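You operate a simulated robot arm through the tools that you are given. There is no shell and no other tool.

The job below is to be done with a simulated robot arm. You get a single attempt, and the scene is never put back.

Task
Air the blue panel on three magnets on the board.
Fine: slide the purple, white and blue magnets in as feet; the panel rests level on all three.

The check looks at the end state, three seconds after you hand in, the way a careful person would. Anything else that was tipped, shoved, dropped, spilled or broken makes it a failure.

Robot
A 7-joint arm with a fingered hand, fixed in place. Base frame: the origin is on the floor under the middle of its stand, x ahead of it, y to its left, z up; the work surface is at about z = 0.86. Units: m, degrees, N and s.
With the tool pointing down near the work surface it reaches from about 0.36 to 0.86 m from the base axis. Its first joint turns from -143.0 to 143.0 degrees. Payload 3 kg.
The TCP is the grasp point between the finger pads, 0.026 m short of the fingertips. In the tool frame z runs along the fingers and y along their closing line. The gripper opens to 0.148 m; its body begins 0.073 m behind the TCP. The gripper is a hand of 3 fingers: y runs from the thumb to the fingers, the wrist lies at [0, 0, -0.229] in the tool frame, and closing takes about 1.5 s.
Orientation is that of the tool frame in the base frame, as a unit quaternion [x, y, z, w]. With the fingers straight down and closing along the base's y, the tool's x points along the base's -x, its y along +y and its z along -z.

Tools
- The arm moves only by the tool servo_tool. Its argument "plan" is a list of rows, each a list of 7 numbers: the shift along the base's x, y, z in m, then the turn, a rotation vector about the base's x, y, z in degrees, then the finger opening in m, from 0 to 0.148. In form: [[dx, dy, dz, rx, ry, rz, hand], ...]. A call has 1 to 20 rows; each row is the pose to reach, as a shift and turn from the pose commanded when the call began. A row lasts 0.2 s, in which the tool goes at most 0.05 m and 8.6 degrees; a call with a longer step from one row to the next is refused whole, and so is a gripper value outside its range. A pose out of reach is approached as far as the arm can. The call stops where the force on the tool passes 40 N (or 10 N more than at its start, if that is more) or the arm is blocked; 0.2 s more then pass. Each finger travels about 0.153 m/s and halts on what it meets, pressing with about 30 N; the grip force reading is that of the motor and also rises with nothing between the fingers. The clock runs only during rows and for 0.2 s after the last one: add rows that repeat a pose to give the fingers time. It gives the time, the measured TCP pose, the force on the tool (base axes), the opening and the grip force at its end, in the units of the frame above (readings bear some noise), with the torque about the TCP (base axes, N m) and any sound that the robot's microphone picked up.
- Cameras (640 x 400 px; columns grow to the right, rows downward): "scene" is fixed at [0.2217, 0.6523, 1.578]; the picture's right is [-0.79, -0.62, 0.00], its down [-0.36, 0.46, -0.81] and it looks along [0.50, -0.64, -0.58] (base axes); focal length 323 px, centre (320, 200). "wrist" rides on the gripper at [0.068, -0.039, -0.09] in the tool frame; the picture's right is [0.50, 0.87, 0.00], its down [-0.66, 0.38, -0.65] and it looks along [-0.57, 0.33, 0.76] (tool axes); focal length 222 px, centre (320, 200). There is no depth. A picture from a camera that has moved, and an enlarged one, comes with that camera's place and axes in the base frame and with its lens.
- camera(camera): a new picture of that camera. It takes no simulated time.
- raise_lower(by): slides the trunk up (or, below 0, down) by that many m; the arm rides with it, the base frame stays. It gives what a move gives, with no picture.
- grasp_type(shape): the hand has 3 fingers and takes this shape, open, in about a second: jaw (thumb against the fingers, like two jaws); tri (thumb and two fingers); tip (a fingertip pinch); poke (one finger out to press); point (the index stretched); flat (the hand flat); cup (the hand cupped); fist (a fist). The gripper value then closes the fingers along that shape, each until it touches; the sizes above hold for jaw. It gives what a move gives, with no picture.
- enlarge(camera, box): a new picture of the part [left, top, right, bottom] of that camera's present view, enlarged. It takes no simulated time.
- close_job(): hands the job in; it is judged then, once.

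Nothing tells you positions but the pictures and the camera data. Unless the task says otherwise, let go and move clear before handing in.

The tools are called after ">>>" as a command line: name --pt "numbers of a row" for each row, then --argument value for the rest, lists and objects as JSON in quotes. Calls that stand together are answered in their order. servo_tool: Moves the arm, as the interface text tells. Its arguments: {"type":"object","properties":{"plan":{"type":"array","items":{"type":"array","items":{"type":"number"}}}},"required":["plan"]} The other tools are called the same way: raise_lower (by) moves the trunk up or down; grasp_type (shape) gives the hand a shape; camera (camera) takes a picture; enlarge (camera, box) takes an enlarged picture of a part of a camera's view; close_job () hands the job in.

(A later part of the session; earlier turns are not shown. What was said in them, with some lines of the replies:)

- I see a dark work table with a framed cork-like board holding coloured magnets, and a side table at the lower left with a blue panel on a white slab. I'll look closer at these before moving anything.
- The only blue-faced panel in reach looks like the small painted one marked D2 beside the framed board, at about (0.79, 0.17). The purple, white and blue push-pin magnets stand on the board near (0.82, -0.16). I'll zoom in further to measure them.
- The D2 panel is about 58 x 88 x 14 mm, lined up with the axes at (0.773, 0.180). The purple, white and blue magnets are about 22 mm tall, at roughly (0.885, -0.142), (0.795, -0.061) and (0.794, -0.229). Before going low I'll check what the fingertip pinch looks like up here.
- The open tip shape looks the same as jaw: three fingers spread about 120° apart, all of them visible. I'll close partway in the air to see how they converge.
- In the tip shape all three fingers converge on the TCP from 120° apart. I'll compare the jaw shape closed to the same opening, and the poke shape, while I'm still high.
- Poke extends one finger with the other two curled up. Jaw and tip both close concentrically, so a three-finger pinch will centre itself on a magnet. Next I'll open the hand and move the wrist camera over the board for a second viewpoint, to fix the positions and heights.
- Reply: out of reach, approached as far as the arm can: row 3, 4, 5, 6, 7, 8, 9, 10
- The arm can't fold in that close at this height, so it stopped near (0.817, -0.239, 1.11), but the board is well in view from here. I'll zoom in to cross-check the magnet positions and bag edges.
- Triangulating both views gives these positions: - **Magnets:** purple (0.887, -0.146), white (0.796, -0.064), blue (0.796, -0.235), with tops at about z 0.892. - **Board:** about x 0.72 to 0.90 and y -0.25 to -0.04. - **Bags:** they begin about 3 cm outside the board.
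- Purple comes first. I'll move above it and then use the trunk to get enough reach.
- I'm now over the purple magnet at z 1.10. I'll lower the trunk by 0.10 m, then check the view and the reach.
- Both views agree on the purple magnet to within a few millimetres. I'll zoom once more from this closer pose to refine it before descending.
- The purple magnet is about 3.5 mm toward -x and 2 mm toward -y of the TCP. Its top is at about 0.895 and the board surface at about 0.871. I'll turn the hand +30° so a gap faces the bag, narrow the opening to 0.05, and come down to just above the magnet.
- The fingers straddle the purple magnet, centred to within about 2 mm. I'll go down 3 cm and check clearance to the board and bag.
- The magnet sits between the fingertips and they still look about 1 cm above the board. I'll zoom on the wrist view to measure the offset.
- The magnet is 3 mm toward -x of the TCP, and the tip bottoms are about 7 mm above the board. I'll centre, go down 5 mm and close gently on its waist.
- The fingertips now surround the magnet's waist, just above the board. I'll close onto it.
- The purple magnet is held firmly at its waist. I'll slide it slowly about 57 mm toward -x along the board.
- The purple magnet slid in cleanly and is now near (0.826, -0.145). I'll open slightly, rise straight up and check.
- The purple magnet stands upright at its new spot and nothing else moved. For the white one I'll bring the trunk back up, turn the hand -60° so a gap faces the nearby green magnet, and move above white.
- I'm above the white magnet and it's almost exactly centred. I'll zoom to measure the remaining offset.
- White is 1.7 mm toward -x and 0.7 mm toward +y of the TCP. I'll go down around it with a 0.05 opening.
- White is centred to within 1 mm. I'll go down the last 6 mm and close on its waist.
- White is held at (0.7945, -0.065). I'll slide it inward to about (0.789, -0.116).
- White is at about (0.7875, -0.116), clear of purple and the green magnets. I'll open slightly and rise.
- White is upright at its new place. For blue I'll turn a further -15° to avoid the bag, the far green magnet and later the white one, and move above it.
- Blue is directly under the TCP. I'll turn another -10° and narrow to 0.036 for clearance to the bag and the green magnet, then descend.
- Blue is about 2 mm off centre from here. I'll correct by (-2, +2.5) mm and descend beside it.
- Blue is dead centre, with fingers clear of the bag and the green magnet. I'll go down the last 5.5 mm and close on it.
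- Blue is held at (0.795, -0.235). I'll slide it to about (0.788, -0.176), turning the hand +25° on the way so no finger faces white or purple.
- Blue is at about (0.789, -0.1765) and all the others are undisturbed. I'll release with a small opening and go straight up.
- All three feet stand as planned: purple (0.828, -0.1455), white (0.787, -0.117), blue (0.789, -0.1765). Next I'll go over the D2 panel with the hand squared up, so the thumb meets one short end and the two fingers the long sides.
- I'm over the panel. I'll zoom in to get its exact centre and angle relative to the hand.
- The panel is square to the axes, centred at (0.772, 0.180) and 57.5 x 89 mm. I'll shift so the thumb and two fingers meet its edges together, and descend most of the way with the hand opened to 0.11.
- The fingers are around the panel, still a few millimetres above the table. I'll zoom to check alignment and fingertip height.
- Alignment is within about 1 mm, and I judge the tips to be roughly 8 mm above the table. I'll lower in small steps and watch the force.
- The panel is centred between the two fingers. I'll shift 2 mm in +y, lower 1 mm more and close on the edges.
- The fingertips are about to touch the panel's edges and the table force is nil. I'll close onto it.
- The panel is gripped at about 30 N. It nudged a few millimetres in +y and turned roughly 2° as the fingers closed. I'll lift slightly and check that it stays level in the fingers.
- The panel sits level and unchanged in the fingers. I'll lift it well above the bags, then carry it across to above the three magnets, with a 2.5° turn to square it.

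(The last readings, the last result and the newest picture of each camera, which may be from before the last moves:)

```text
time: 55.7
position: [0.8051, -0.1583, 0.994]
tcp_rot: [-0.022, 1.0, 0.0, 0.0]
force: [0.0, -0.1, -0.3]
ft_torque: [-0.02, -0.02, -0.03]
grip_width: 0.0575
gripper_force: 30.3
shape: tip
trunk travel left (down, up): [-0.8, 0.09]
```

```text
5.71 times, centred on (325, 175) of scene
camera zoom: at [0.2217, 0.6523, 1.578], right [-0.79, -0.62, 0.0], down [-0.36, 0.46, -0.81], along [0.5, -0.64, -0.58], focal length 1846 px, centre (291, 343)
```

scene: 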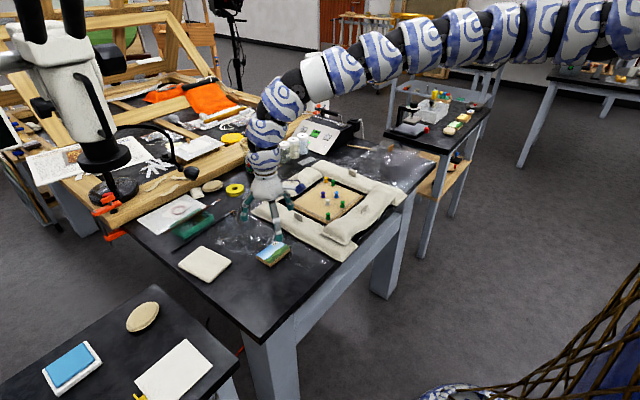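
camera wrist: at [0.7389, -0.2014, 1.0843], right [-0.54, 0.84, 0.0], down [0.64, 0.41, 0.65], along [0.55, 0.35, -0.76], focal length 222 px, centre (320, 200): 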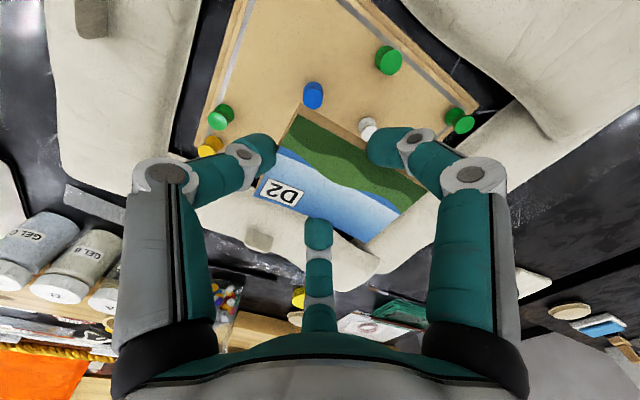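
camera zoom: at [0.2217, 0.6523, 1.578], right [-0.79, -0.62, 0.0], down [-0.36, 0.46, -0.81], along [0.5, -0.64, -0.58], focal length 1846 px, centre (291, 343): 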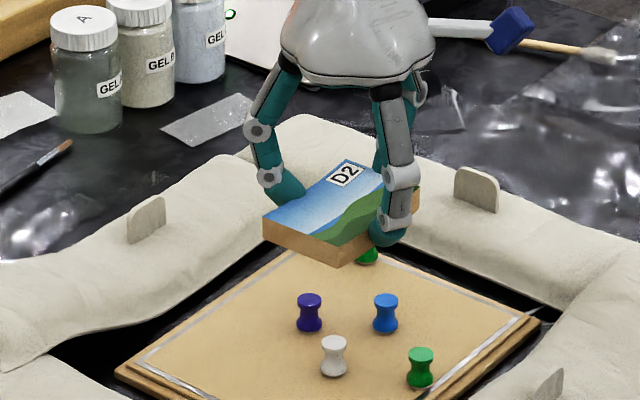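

The panel is above the three magnets, with white and blue visible ahead of it. I'll zoom to measure the panel's pose in the hand against the magnets.

>>> enlarge --camera "wrist" --box '[230, 60, 450, 260]'

>>> enlarge --camera "scene" --box '[305, 160, 365, 210]'

```text
2.00 times, centred on (340, 160) of wrist
camera zoom: at [0.7389, -0.2014, 1.0843], right [-0.54, 0.84, 0.0], down [0.64, 0.41, 0.65], along [0.55, 0.35, -0.76], focal length 444 px, centre (280, 280)
```

zoom: 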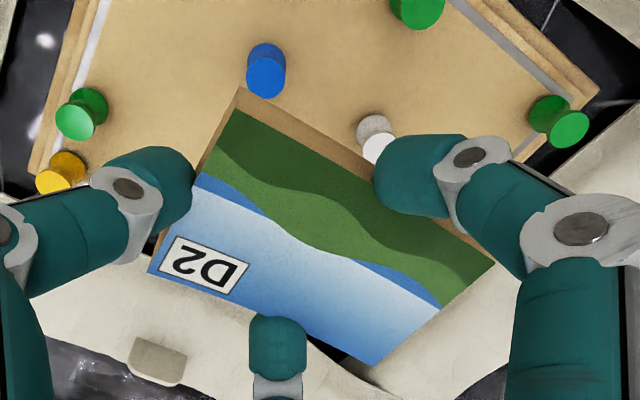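

```text
8.00 times, centred on (335, 185) of scene
camera zoom: at [0.2217, 0.6523, 1.578], right [-0.79, -0.62, 0.0], down [-0.36, 0.46, -0.81], along [0.5, -0.64, -0.58], focal length 2585 px, centre (200, 320)
```

zoom: 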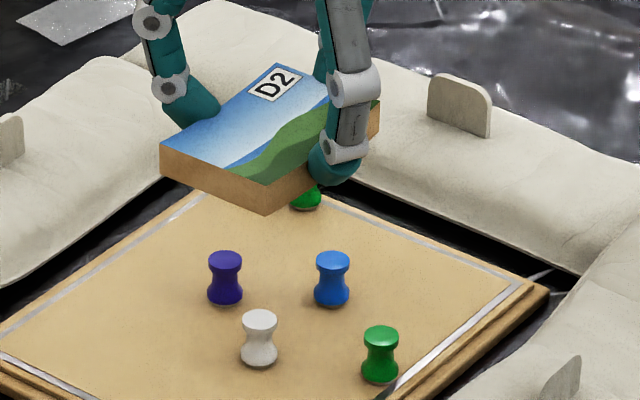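

The panel hasn't slipped, and its centre is at about (0.805, -0.146), which is over the magnets as wanted. I'll lower to a few millimetres above them and recheck from the scene camera.

>>> servo_tool --pt "0 0 -0.01 0 0 0 0.05" --pt "0 0 -0.02 0 0 0 0.05" --pt "0 0 -0.03 0 0 0 0.05" --pt "0 0 -0.04 0 0 0 0.05" --pt "0 0 -0.05 0 0 0 0.05" --pt "0 0 -0.055 0 0 0 0.05" --pt "0 0 -0.055 0 0 0 0.05"

>>> enlarge --camera "scene" --box '[305, 165, 361, 205]'

>>> enlarge --camera "wrist" --box '[230, 60, 450, 260]'

```text
time: 57.3
position: [0.8034, -0.1588, 0.9384]
tcp_rot: [-0.022, 1.0, 0.0, 0.0]
force: [0.4, 1.6, -0.9]
ft_torque: [0.02, -0.02, -0.01]
grip_width: 0.0575
gripper_force: 30.0
shape: tip
trunk travel left (down, up): [-0.8, 0.09]
```

```text
10.00 times, centred on (333, 185) of scene
camera zoom: at [0.2217, 0.6523, 1.578], right [-0.79, -0.62, 0.0], down [-0.36, 0.46, -0.81], along [0.5, -0.64, -0.58], focal length 3231 px, centre (190, 350)
```

zoom: 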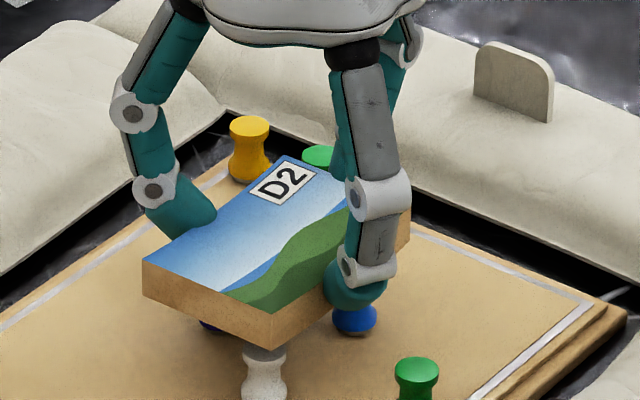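

```text
2.00 times, centred on (340, 160) of wrist
camera zoom: at [0.7383, -0.2016, 1.0294], right [-0.54, 0.84, 0.0], down [0.64, 0.41, 0.65], along [0.55, 0.35, -0.76], focal length 444 px, centre (280, 280)
```

zoom: 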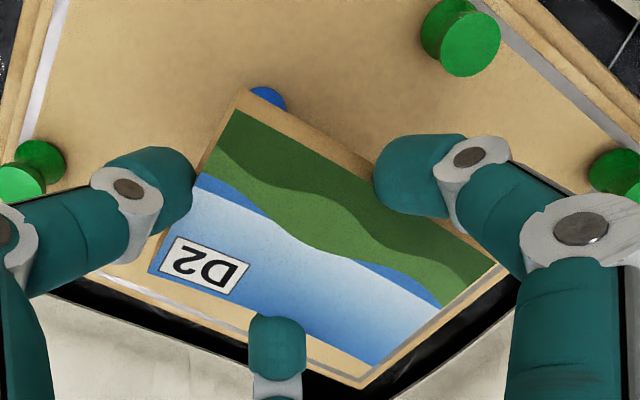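

From both cameras the panel is centred at about (0.804, -0.1465), covering all three heads with margin. I'll lower 1 cm more, slowly, and look for the gap.

>>> servo_tool --pt "0 0 -0.003 0 0 0 0.05" --pt "0 0 -0.006 0 0 0 0.05" --pt "0 0 -0.008 0 0 0 0.05" --pt "0 0 -0.01 0 0 0 0.05" --pt "0 0 -0.01 0 0 0 0.05"

>>> enlarge --camera "scene" --box '[308, 172, 356, 202]'

>>> enlarge --camera "wrist" --box '[230, 60, 450, 260]'

```text
time: 58.5
position: [0.8029, -0.1595, 0.9295]
tcp_rot: [-0.022, 1.0, 0.0, 0.0]
force: [-0.4, 1.1, -0.2]
ft_torque: [0.0, 0.02, -0.03]
grip_width: 0.0574
gripper_force: 29.6
shape: tip
trunk travel left (down, up): [-0.8, 0.09]
```

```text
13.33 times, centred on (332, 187) of scene
camera zoom: at [0.2217, 0.6523, 1.578], right [-0.79, -0.62, 0.0], down [-0.36, 0.46, -0.81], along [0.5, -0.64, -0.58], focal length 4308 px, centre (160, 373)
```

zoom: 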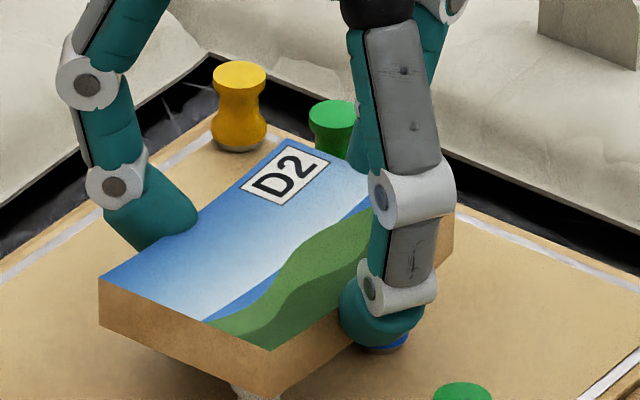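

```text
2.00 times, centred on (340, 160) of wrist
camera zoom: at [0.7385, -0.2029, 1.0203], right [-0.54, 0.84, 0.0], down [0.64, 0.41, 0.65], along [0.55, 0.35, -0.76], focal length 444 px, centre (280, 280)
```

zoom: 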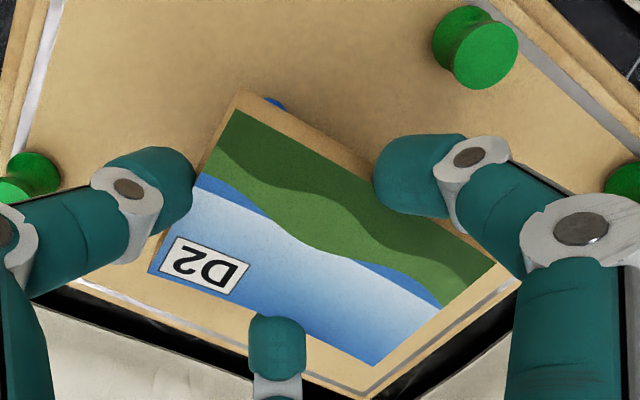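

No contact yet, and only a sliver of blue shows below the panel's edge. I'll lower in 1 mm steps while watching the force.

>>> servo_tool --pt "0 0 -0.001 0 0 0 0.05" --pt "0 0 -0.002 0 0 0 0.05" --pt "0 0 -0.0025 0 0 0 0.05" --pt "0 0 -0.003 0 0 0 0.05" --pt "0 0 -0.003 0 0 0 0.05"

>>> enlarge --camera "scene" --box '[308, 177, 356, 207]'

```text
time: 59.7
position: [0.804, -0.1601, 0.9273]
tcp_rot: [-0.021, 1.0, 0.0, 0.001]
force: [-1.0, 0.5, 15.2]
ft_torque: [0.09, 0.05, 0.01]
grip_width: 0.0577
gripper_force: 29.7
shape: tip
trunk travel left (down, up): [-0.8, 0.09]
```

```text
13.33 times, centred on (332, 192) of scene
camera zoom: at [0.2217, 0.6523, 1.578], right [-0.79, -0.62, 0.0], down [-0.36, 0.46, -0.81], along [0.5, -0.64, -0.58], focal length 4308 px, centre (160, 307)
```

zoom: 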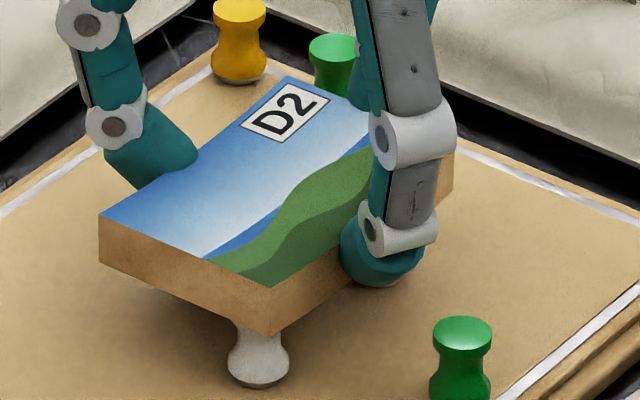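

The panel has touched down with 15 N and almost no torque, so it's resting on the magnets. I'll ease off about 0.7 mm to unload, then open gently.

>>> servo_tool --pt "0 0 0.0004 0 0 0 0.05" --pt "0 0 0.0008 0 0 0 0.05" --pt "0 0 0.0008 0 0 0 0.05"

```text
time: 60.5
position: [0.8032, -0.1599, 0.9267]
tcp_rot: [-0.022, 1.0, -0.001, 0.001]
force: [1.5, 1.1, 10.0]
ft_torque: [0.1, -0.01, 0.02]
grip_width: 0.0576
gripper_force: 29.9
shape: tip
trunk travel left (down, up): [-0.8, 0.09]
```

About 10 N remains, so I'll ease off another 0.7 mm and then check before opening.

>>> servo_tool --pt "0 0 0.0004 0 0 0 0.05" --pt "0 0 0.0007 0 0 0 0.05" --pt "0 0 0.0007 0 0 0 0.05"

>>> enlarge --camera "scene" --box '[308, 177, 356, 207]'

```text
time: 61.3
position: [0.8034, -0.1597, 0.9265]
tcp_rot: [-0.022, 1.0, -0.001, 0.0]
force: [1.9, 0.0, 10.9]
ft_torque: [0.03, -0.01, 0.04]
grip_width: 0.0577
gripper_force: 29.9
shape: tip
trunk travel left (down, up): [-0.8, 0.09]
```

```text
13.33 times, centred on (332, 192) of scene
camera zoom: at [0.2217, 0.6523, 1.578], right [-0.79, -0.62, 0.0], down [-0.36, 0.46, -0.81], along [0.5, -0.64, -0.58], focal length 4308 px, centre (160, 307)
```

zoom: 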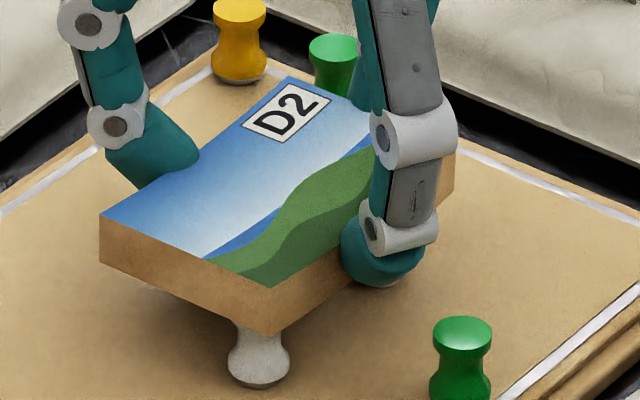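

Force is still about 10 N and the panel is unmoved and level. I'll ease up 1 mm more before letting go.

>>> servo_tool --pt "0 0 0.0005 0 0 0 0.05" --pt "0 0 0.001 0 0 0 0.05" --pt "0 0 0.001 0 0 0 0.05"

```text
time: 62.1
position: [0.8037, -0.1604, 0.9282]
tcp_rot: [-0.022, 1.0, 0.0, 0.0]
force: [1.3, 0.9, 1.9]
ft_torque: [0.03, -0.02, -0.01]
grip_width: 0.0579
gripper_force: 29.4
shape: tip
trunk travel left (down, up): [-0.8, 0.09]
```

The load is nearly zero, so the panel is just resting on the feet. I'll open the fingers gradually.

>>> servo_tool --pt "0 0 0 0 0 0 0.058" --pt "0 0 0 0 0 0 0.059" --pt "0 0 0 0 0 0 0.061" --pt "0 0 0 0 0 0 0.064" --pt "0 0 0 0 0 0 0.068" --pt "0 0 0 0 0 0 0.072" --pt "0 0 0 0 0 0 0.076" --pt "0 0 0 0 0 0 0.08" --pt "0 0 0 0 0 0 0.08"

>>> enlarge --camera "scene" --box '[308, 177, 356, 207]'

>>> enlarge --camera "wrist" --box '[200, 40, 460, 260]'

```text
time: 64.1
position: [0.8034, -0.1608, 0.9275]
tcp_rot: [-0.022, 1.0, -0.001, 0.0]
force: [0.2, -0.5, 0.6]
ft_torque: [-0.02, 0.01, -0.01]
grip_width: 0.0794
gripper_force: 0.1
shape: tip
trunk travel left (down, up): [-0.8, 0.09]
```

```text
13.33 times, centred on (332, 192) of scene
camera zoom: at [0.2217, 0.6523, 1.578], right [-0.79, -0.62, 0.0], down [-0.36, 0.46, -0.81], along [0.5, -0.64, -0.58], focal length 4308 px, centre (160, 307)
```

zoom: 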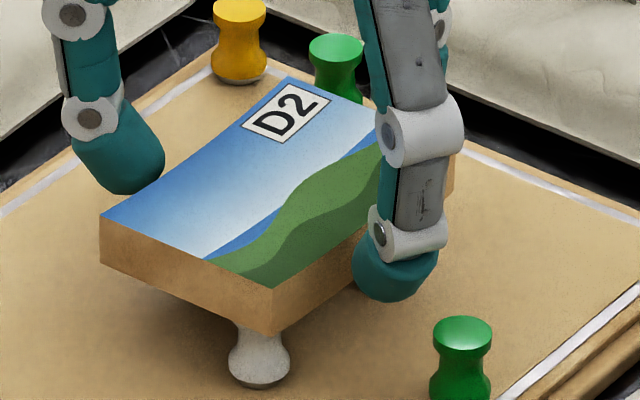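

```text
1.82 times, centred on (330, 150) of wrist
camera zoom: at [0.738, -0.203, 1.0191], right [-0.54, 0.84, 0.0], down [0.64, 0.41, 0.65], along [0.55, 0.35, -0.76], focal length 404 px, centre (302, 291)
```

zoom: 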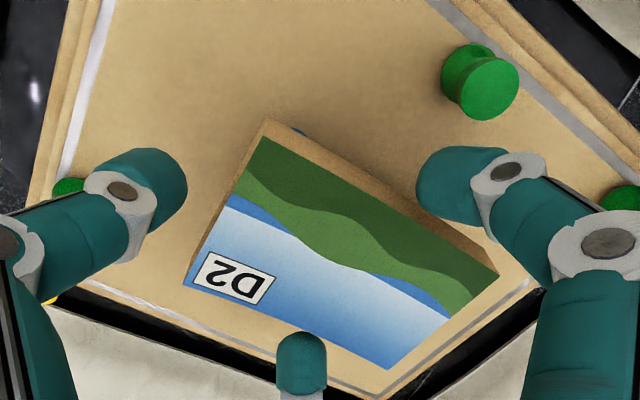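

The panel stayed put on the three feet and all fingers are clear of its edges. I'll go straight up.

>>> servo_tool --pt "0 0 0.008 0 0 0 0.08" --pt "0 0 0.018 0 0 0 0.08" --pt "0 0 0.035 0 0 0 0.08" --pt "0 0 0.055 0 0 0 0.08" --pt "0 0 0.075 0 0 0 0.08" --pt "0 0 0.075 0 0 0 0.08"

>>> enlarge --camera "scene" --box '[290, 160, 370, 220]'

>>> camera --camera "wrist"

```text
time: 65.5
position: [0.805, -0.162, 1.0029]
tcp_rot: [-0.022, 1.0, 0.0, 0.001]
force: [-0.3, -0.3, -0.6]
ft_torque: [-0.01, 0.0, 0.01]
grip_width: 0.0795
gripper_force: 0.0
shape: tip
trunk travel left (down, up): [-0.8, 0.09]
```

```text
6.67 times, centred on (330, 190) of scene
camera zoom: at [0.2217, 0.6523, 1.578], right [-0.79, -0.62, 0.0], down [-0.36, 0.46, -0.81], along [0.5, -0.64, -0.58], focal length 2154 px, centre (253, 267)
```

zoom: 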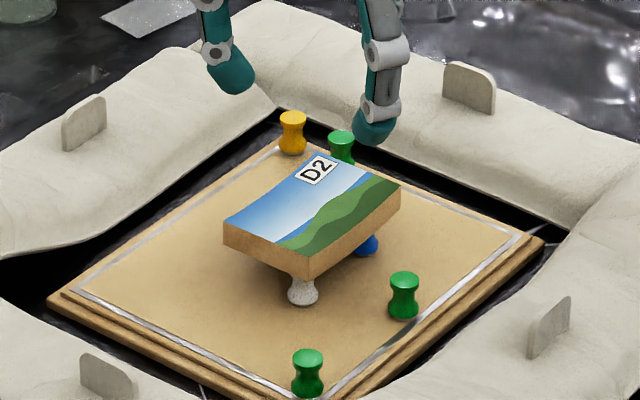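

```text
taken
camera wrist: at [0.7402, -0.2048, 1.0931], right [-0.54, 0.84, 0.0], down [0.64, 0.41, 0.65], along [0.55, 0.35, -0.76], focal length 222 px, centre (320, 200)
```

wrist: 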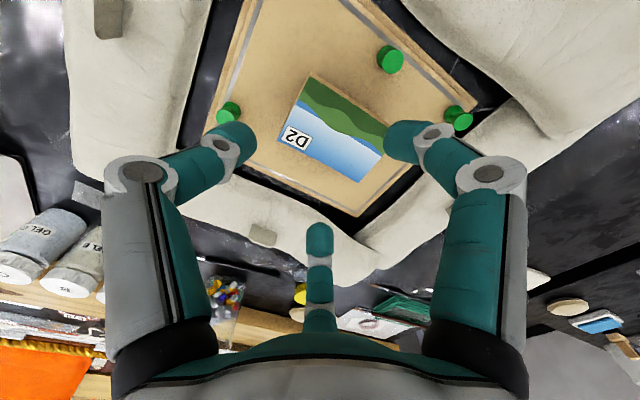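

The panel rests level on the feet and nothing else looks disturbed. I'll inspect it closely from both cameras, then back the arm away.

>>> enlarge --camera "scene" --box '[313, 178, 345, 200]'

>>> enlarge --camera "wrist" --box '[250, 40, 430, 200]'

```text
16.00 times, centred on (329, 189) of scene
camera zoom: at [0.2217, 0.6523, 1.578], right [-0.79, -0.62, 0.0], down [-0.36, 0.46, -0.81], along [0.5, -0.64, -0.58], focal length 5170 px, centre (176, 376)
```

zoom: 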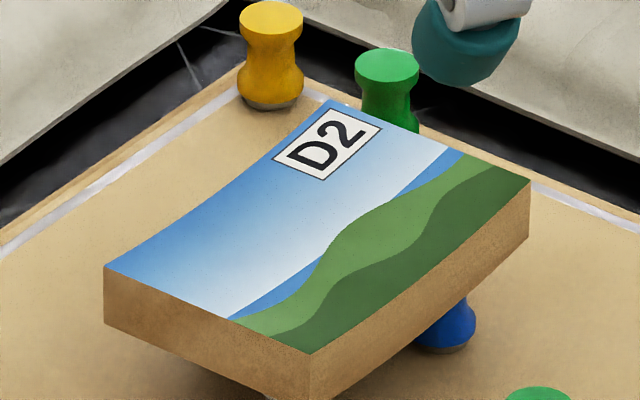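

```text
2.50 times, centred on (340, 120) of wrist
camera zoom: at [0.7402, -0.2048, 1.0931], right [-0.54, 0.84, 0.0], down [0.64, 0.41, 0.65], along [0.55, 0.35, -0.76], focal length 555 px, centre (270, 400)
```

zoom: 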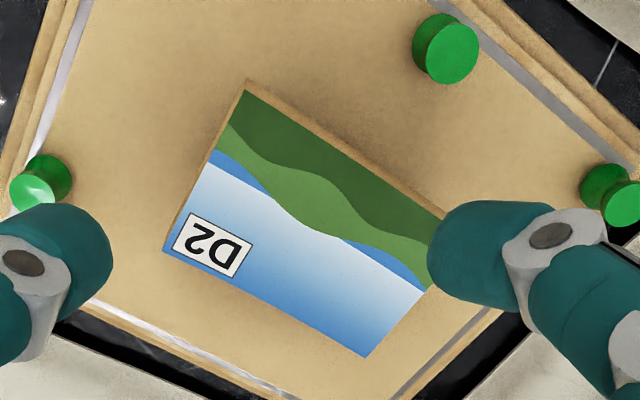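

The blue foot is visible standing under the panel. To be sure it's level and all three feet are upright, I'll zoom very closely on the corners and feet.

>>> enlarge --camera "scene" --box '[311, 190, 327, 200]'

>>> enlarge --camera "scene" --box '[320, 195, 336, 205]'

>>> enlarge --camera "scene" --box '[332, 185, 348, 195]'

>>> enlarge --camera "scene" --box '[322, 178, 338, 188]'

```text
16.00 times, centred on (319, 195) of scene
camera zoom: at [0.2217, 0.6523, 1.578], right [-0.79, -0.62, 0.0], down [-0.36, 0.46, -0.81], along [0.5, -0.64, -0.58], focal length 5170 px, centre (336, 280)
```

zoom: 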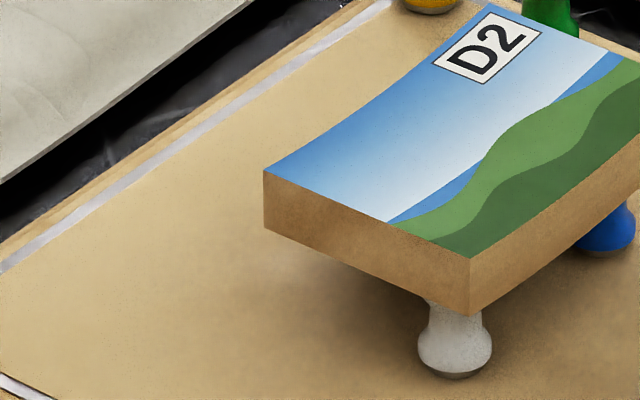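

```text
16.00 times, centred on (328, 200) of scene
camera zoom: at [0.2217, 0.6523, 1.578], right [-0.79, -0.62, 0.0], down [-0.36, 0.46, -0.81], along [0.5, -0.64, -0.58], focal length 5170 px, centre (192, 200)
```

zoom: 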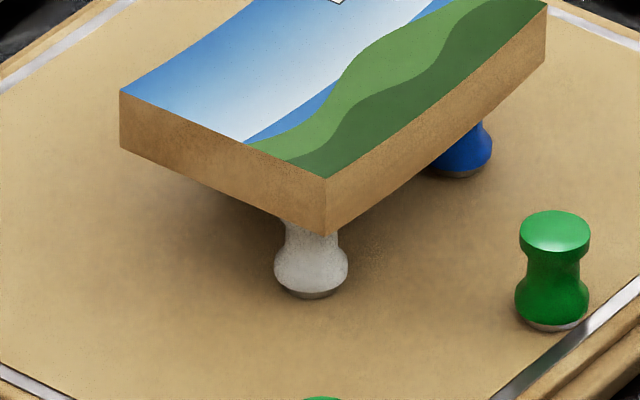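

```text
16.00 times, centred on (340, 190) of scene
camera zoom: at [0.2217, 0.6523, 1.578], right [-0.79, -0.62, 0.0], down [-0.36, 0.46, -0.81], along [0.5, -0.64, -0.58], focal length 5170 px, centre (0, 360)
```

zoom: 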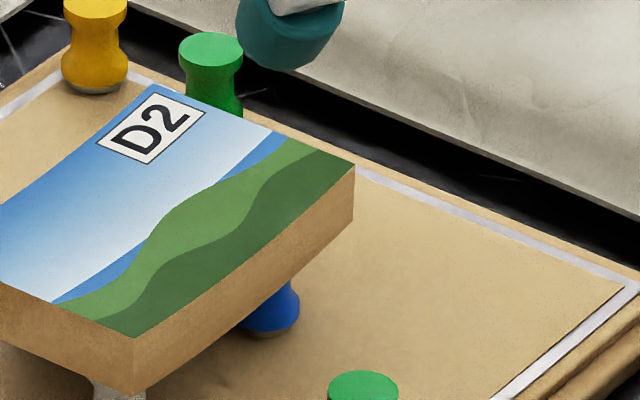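

```text
16.00 times, centred on (330, 183) of scene
camera zoom: at [0.2217, 0.6523, 1.578], right [-0.79, -0.62, 0.0], down [-0.36, 0.46, -0.81], along [0.5, -0.64, -0.58], focal length 5170 px, centre (160, 472)
```

zoom: 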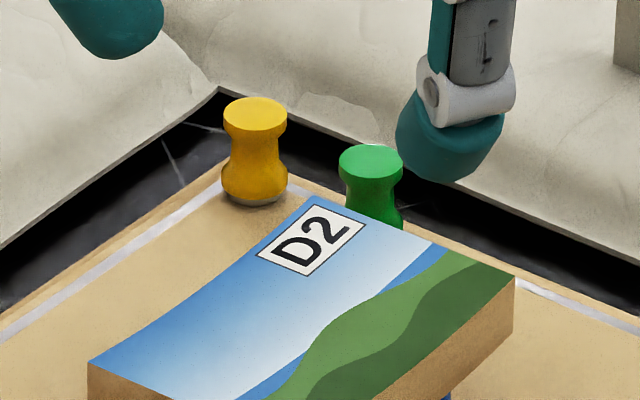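

All four corners check out as a true level rectangle, and the feet and the other magnets are upright. I'll raise the trunk to take the hand straight up and clear, then take a last look.

>>> raise_lower --by 0.085

>>> camera --camera "scene"

>>> enlarge --camera "scene" --box '[240, 150, 420, 262]'

>>> camera --camera "wrist"

```text
time: 66.7
position: [0.805, -0.162, 1.0856]
tcp_rot: [-0.022, 1.0, 0.001, 0.0]
force: [0.5, -0.1, 0.1]
ft_torque: [0.0, 0.02, 0.03]
grip_width: 0.0798
gripper_force: 0.1
shape: tip
trunk travel left (down, up): [-0.885, 0.005]
```

```text
taken
```

scene: 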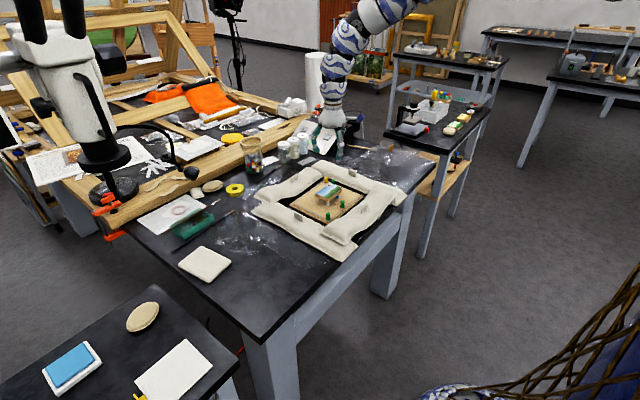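

```text
3.56 times, centred on (330, 206) of scene
camera zoom: at [0.2217, 0.6523, 1.578], right [-0.79, -0.62, 0.0], down [-0.36, 0.46, -0.81], along [0.5, -0.64, -0.58], focal length 1149 px, centre (284, 179)
```

zoom: 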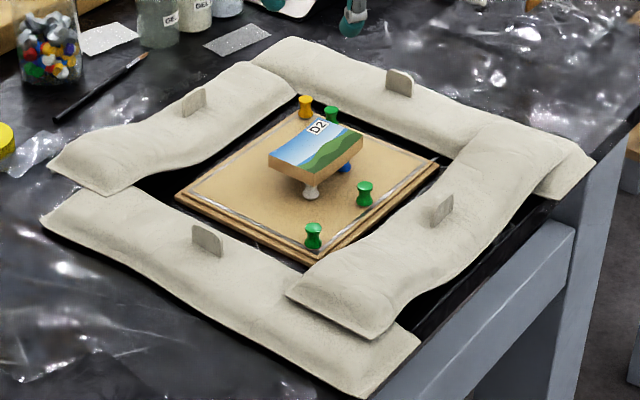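

```text
taken
camera wrist: at [0.7402, -0.2049, 1.1779], right [-0.54, 0.84, 0.0], down [0.64, 0.41, 0.65], along [0.55, 0.35, -0.76], focal length 222 px, centre (320, 200)
```

wrist: 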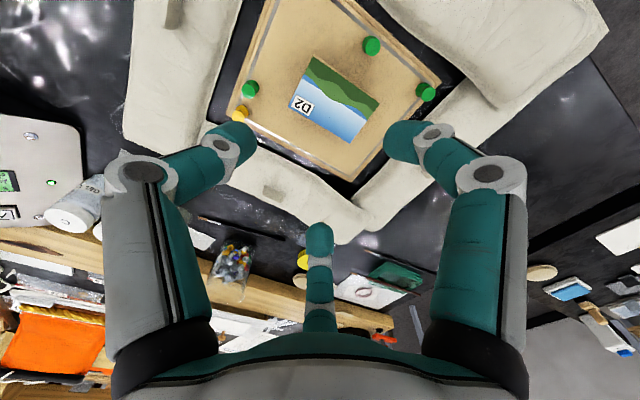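

The D2 panel rests level on the purple, white and blue magnets in the middle of the board. The green and yellow magnets and the bags haven't moved, and the hand is clear above, so I'm handing in.

>>> close_job

```text
The job is handed in.
```

The blue panel (the painted one marked D2) is resting level on the purple, white and blue magnets near the middle of the board. I've handed the job in.

- **Feet:** I pinched each of the three magnets at its waist and slid it inward. White and blue stand under one long side of the panel, with purple under the other.
- **Level:** the panel's four top corners read as a flat rectangle in the final close-ups. White and blue are visibly upright under it. Purple is hidden by the panel from both cameras, so I'm inferring it from the panel sitting level.
- **Balance:** the panel sits a few millimetres off the centre of the three feet, so white carries the least weight. It stayed put when I let go.
- **Everything else:** the green and yellow magnets and the bags look the same as at the start, and the hand is clear above the board.

I took D2 to be the blue panel because it was the only blue-faced panel within reach. The other blue item, on the side table, was too far away for the arm.
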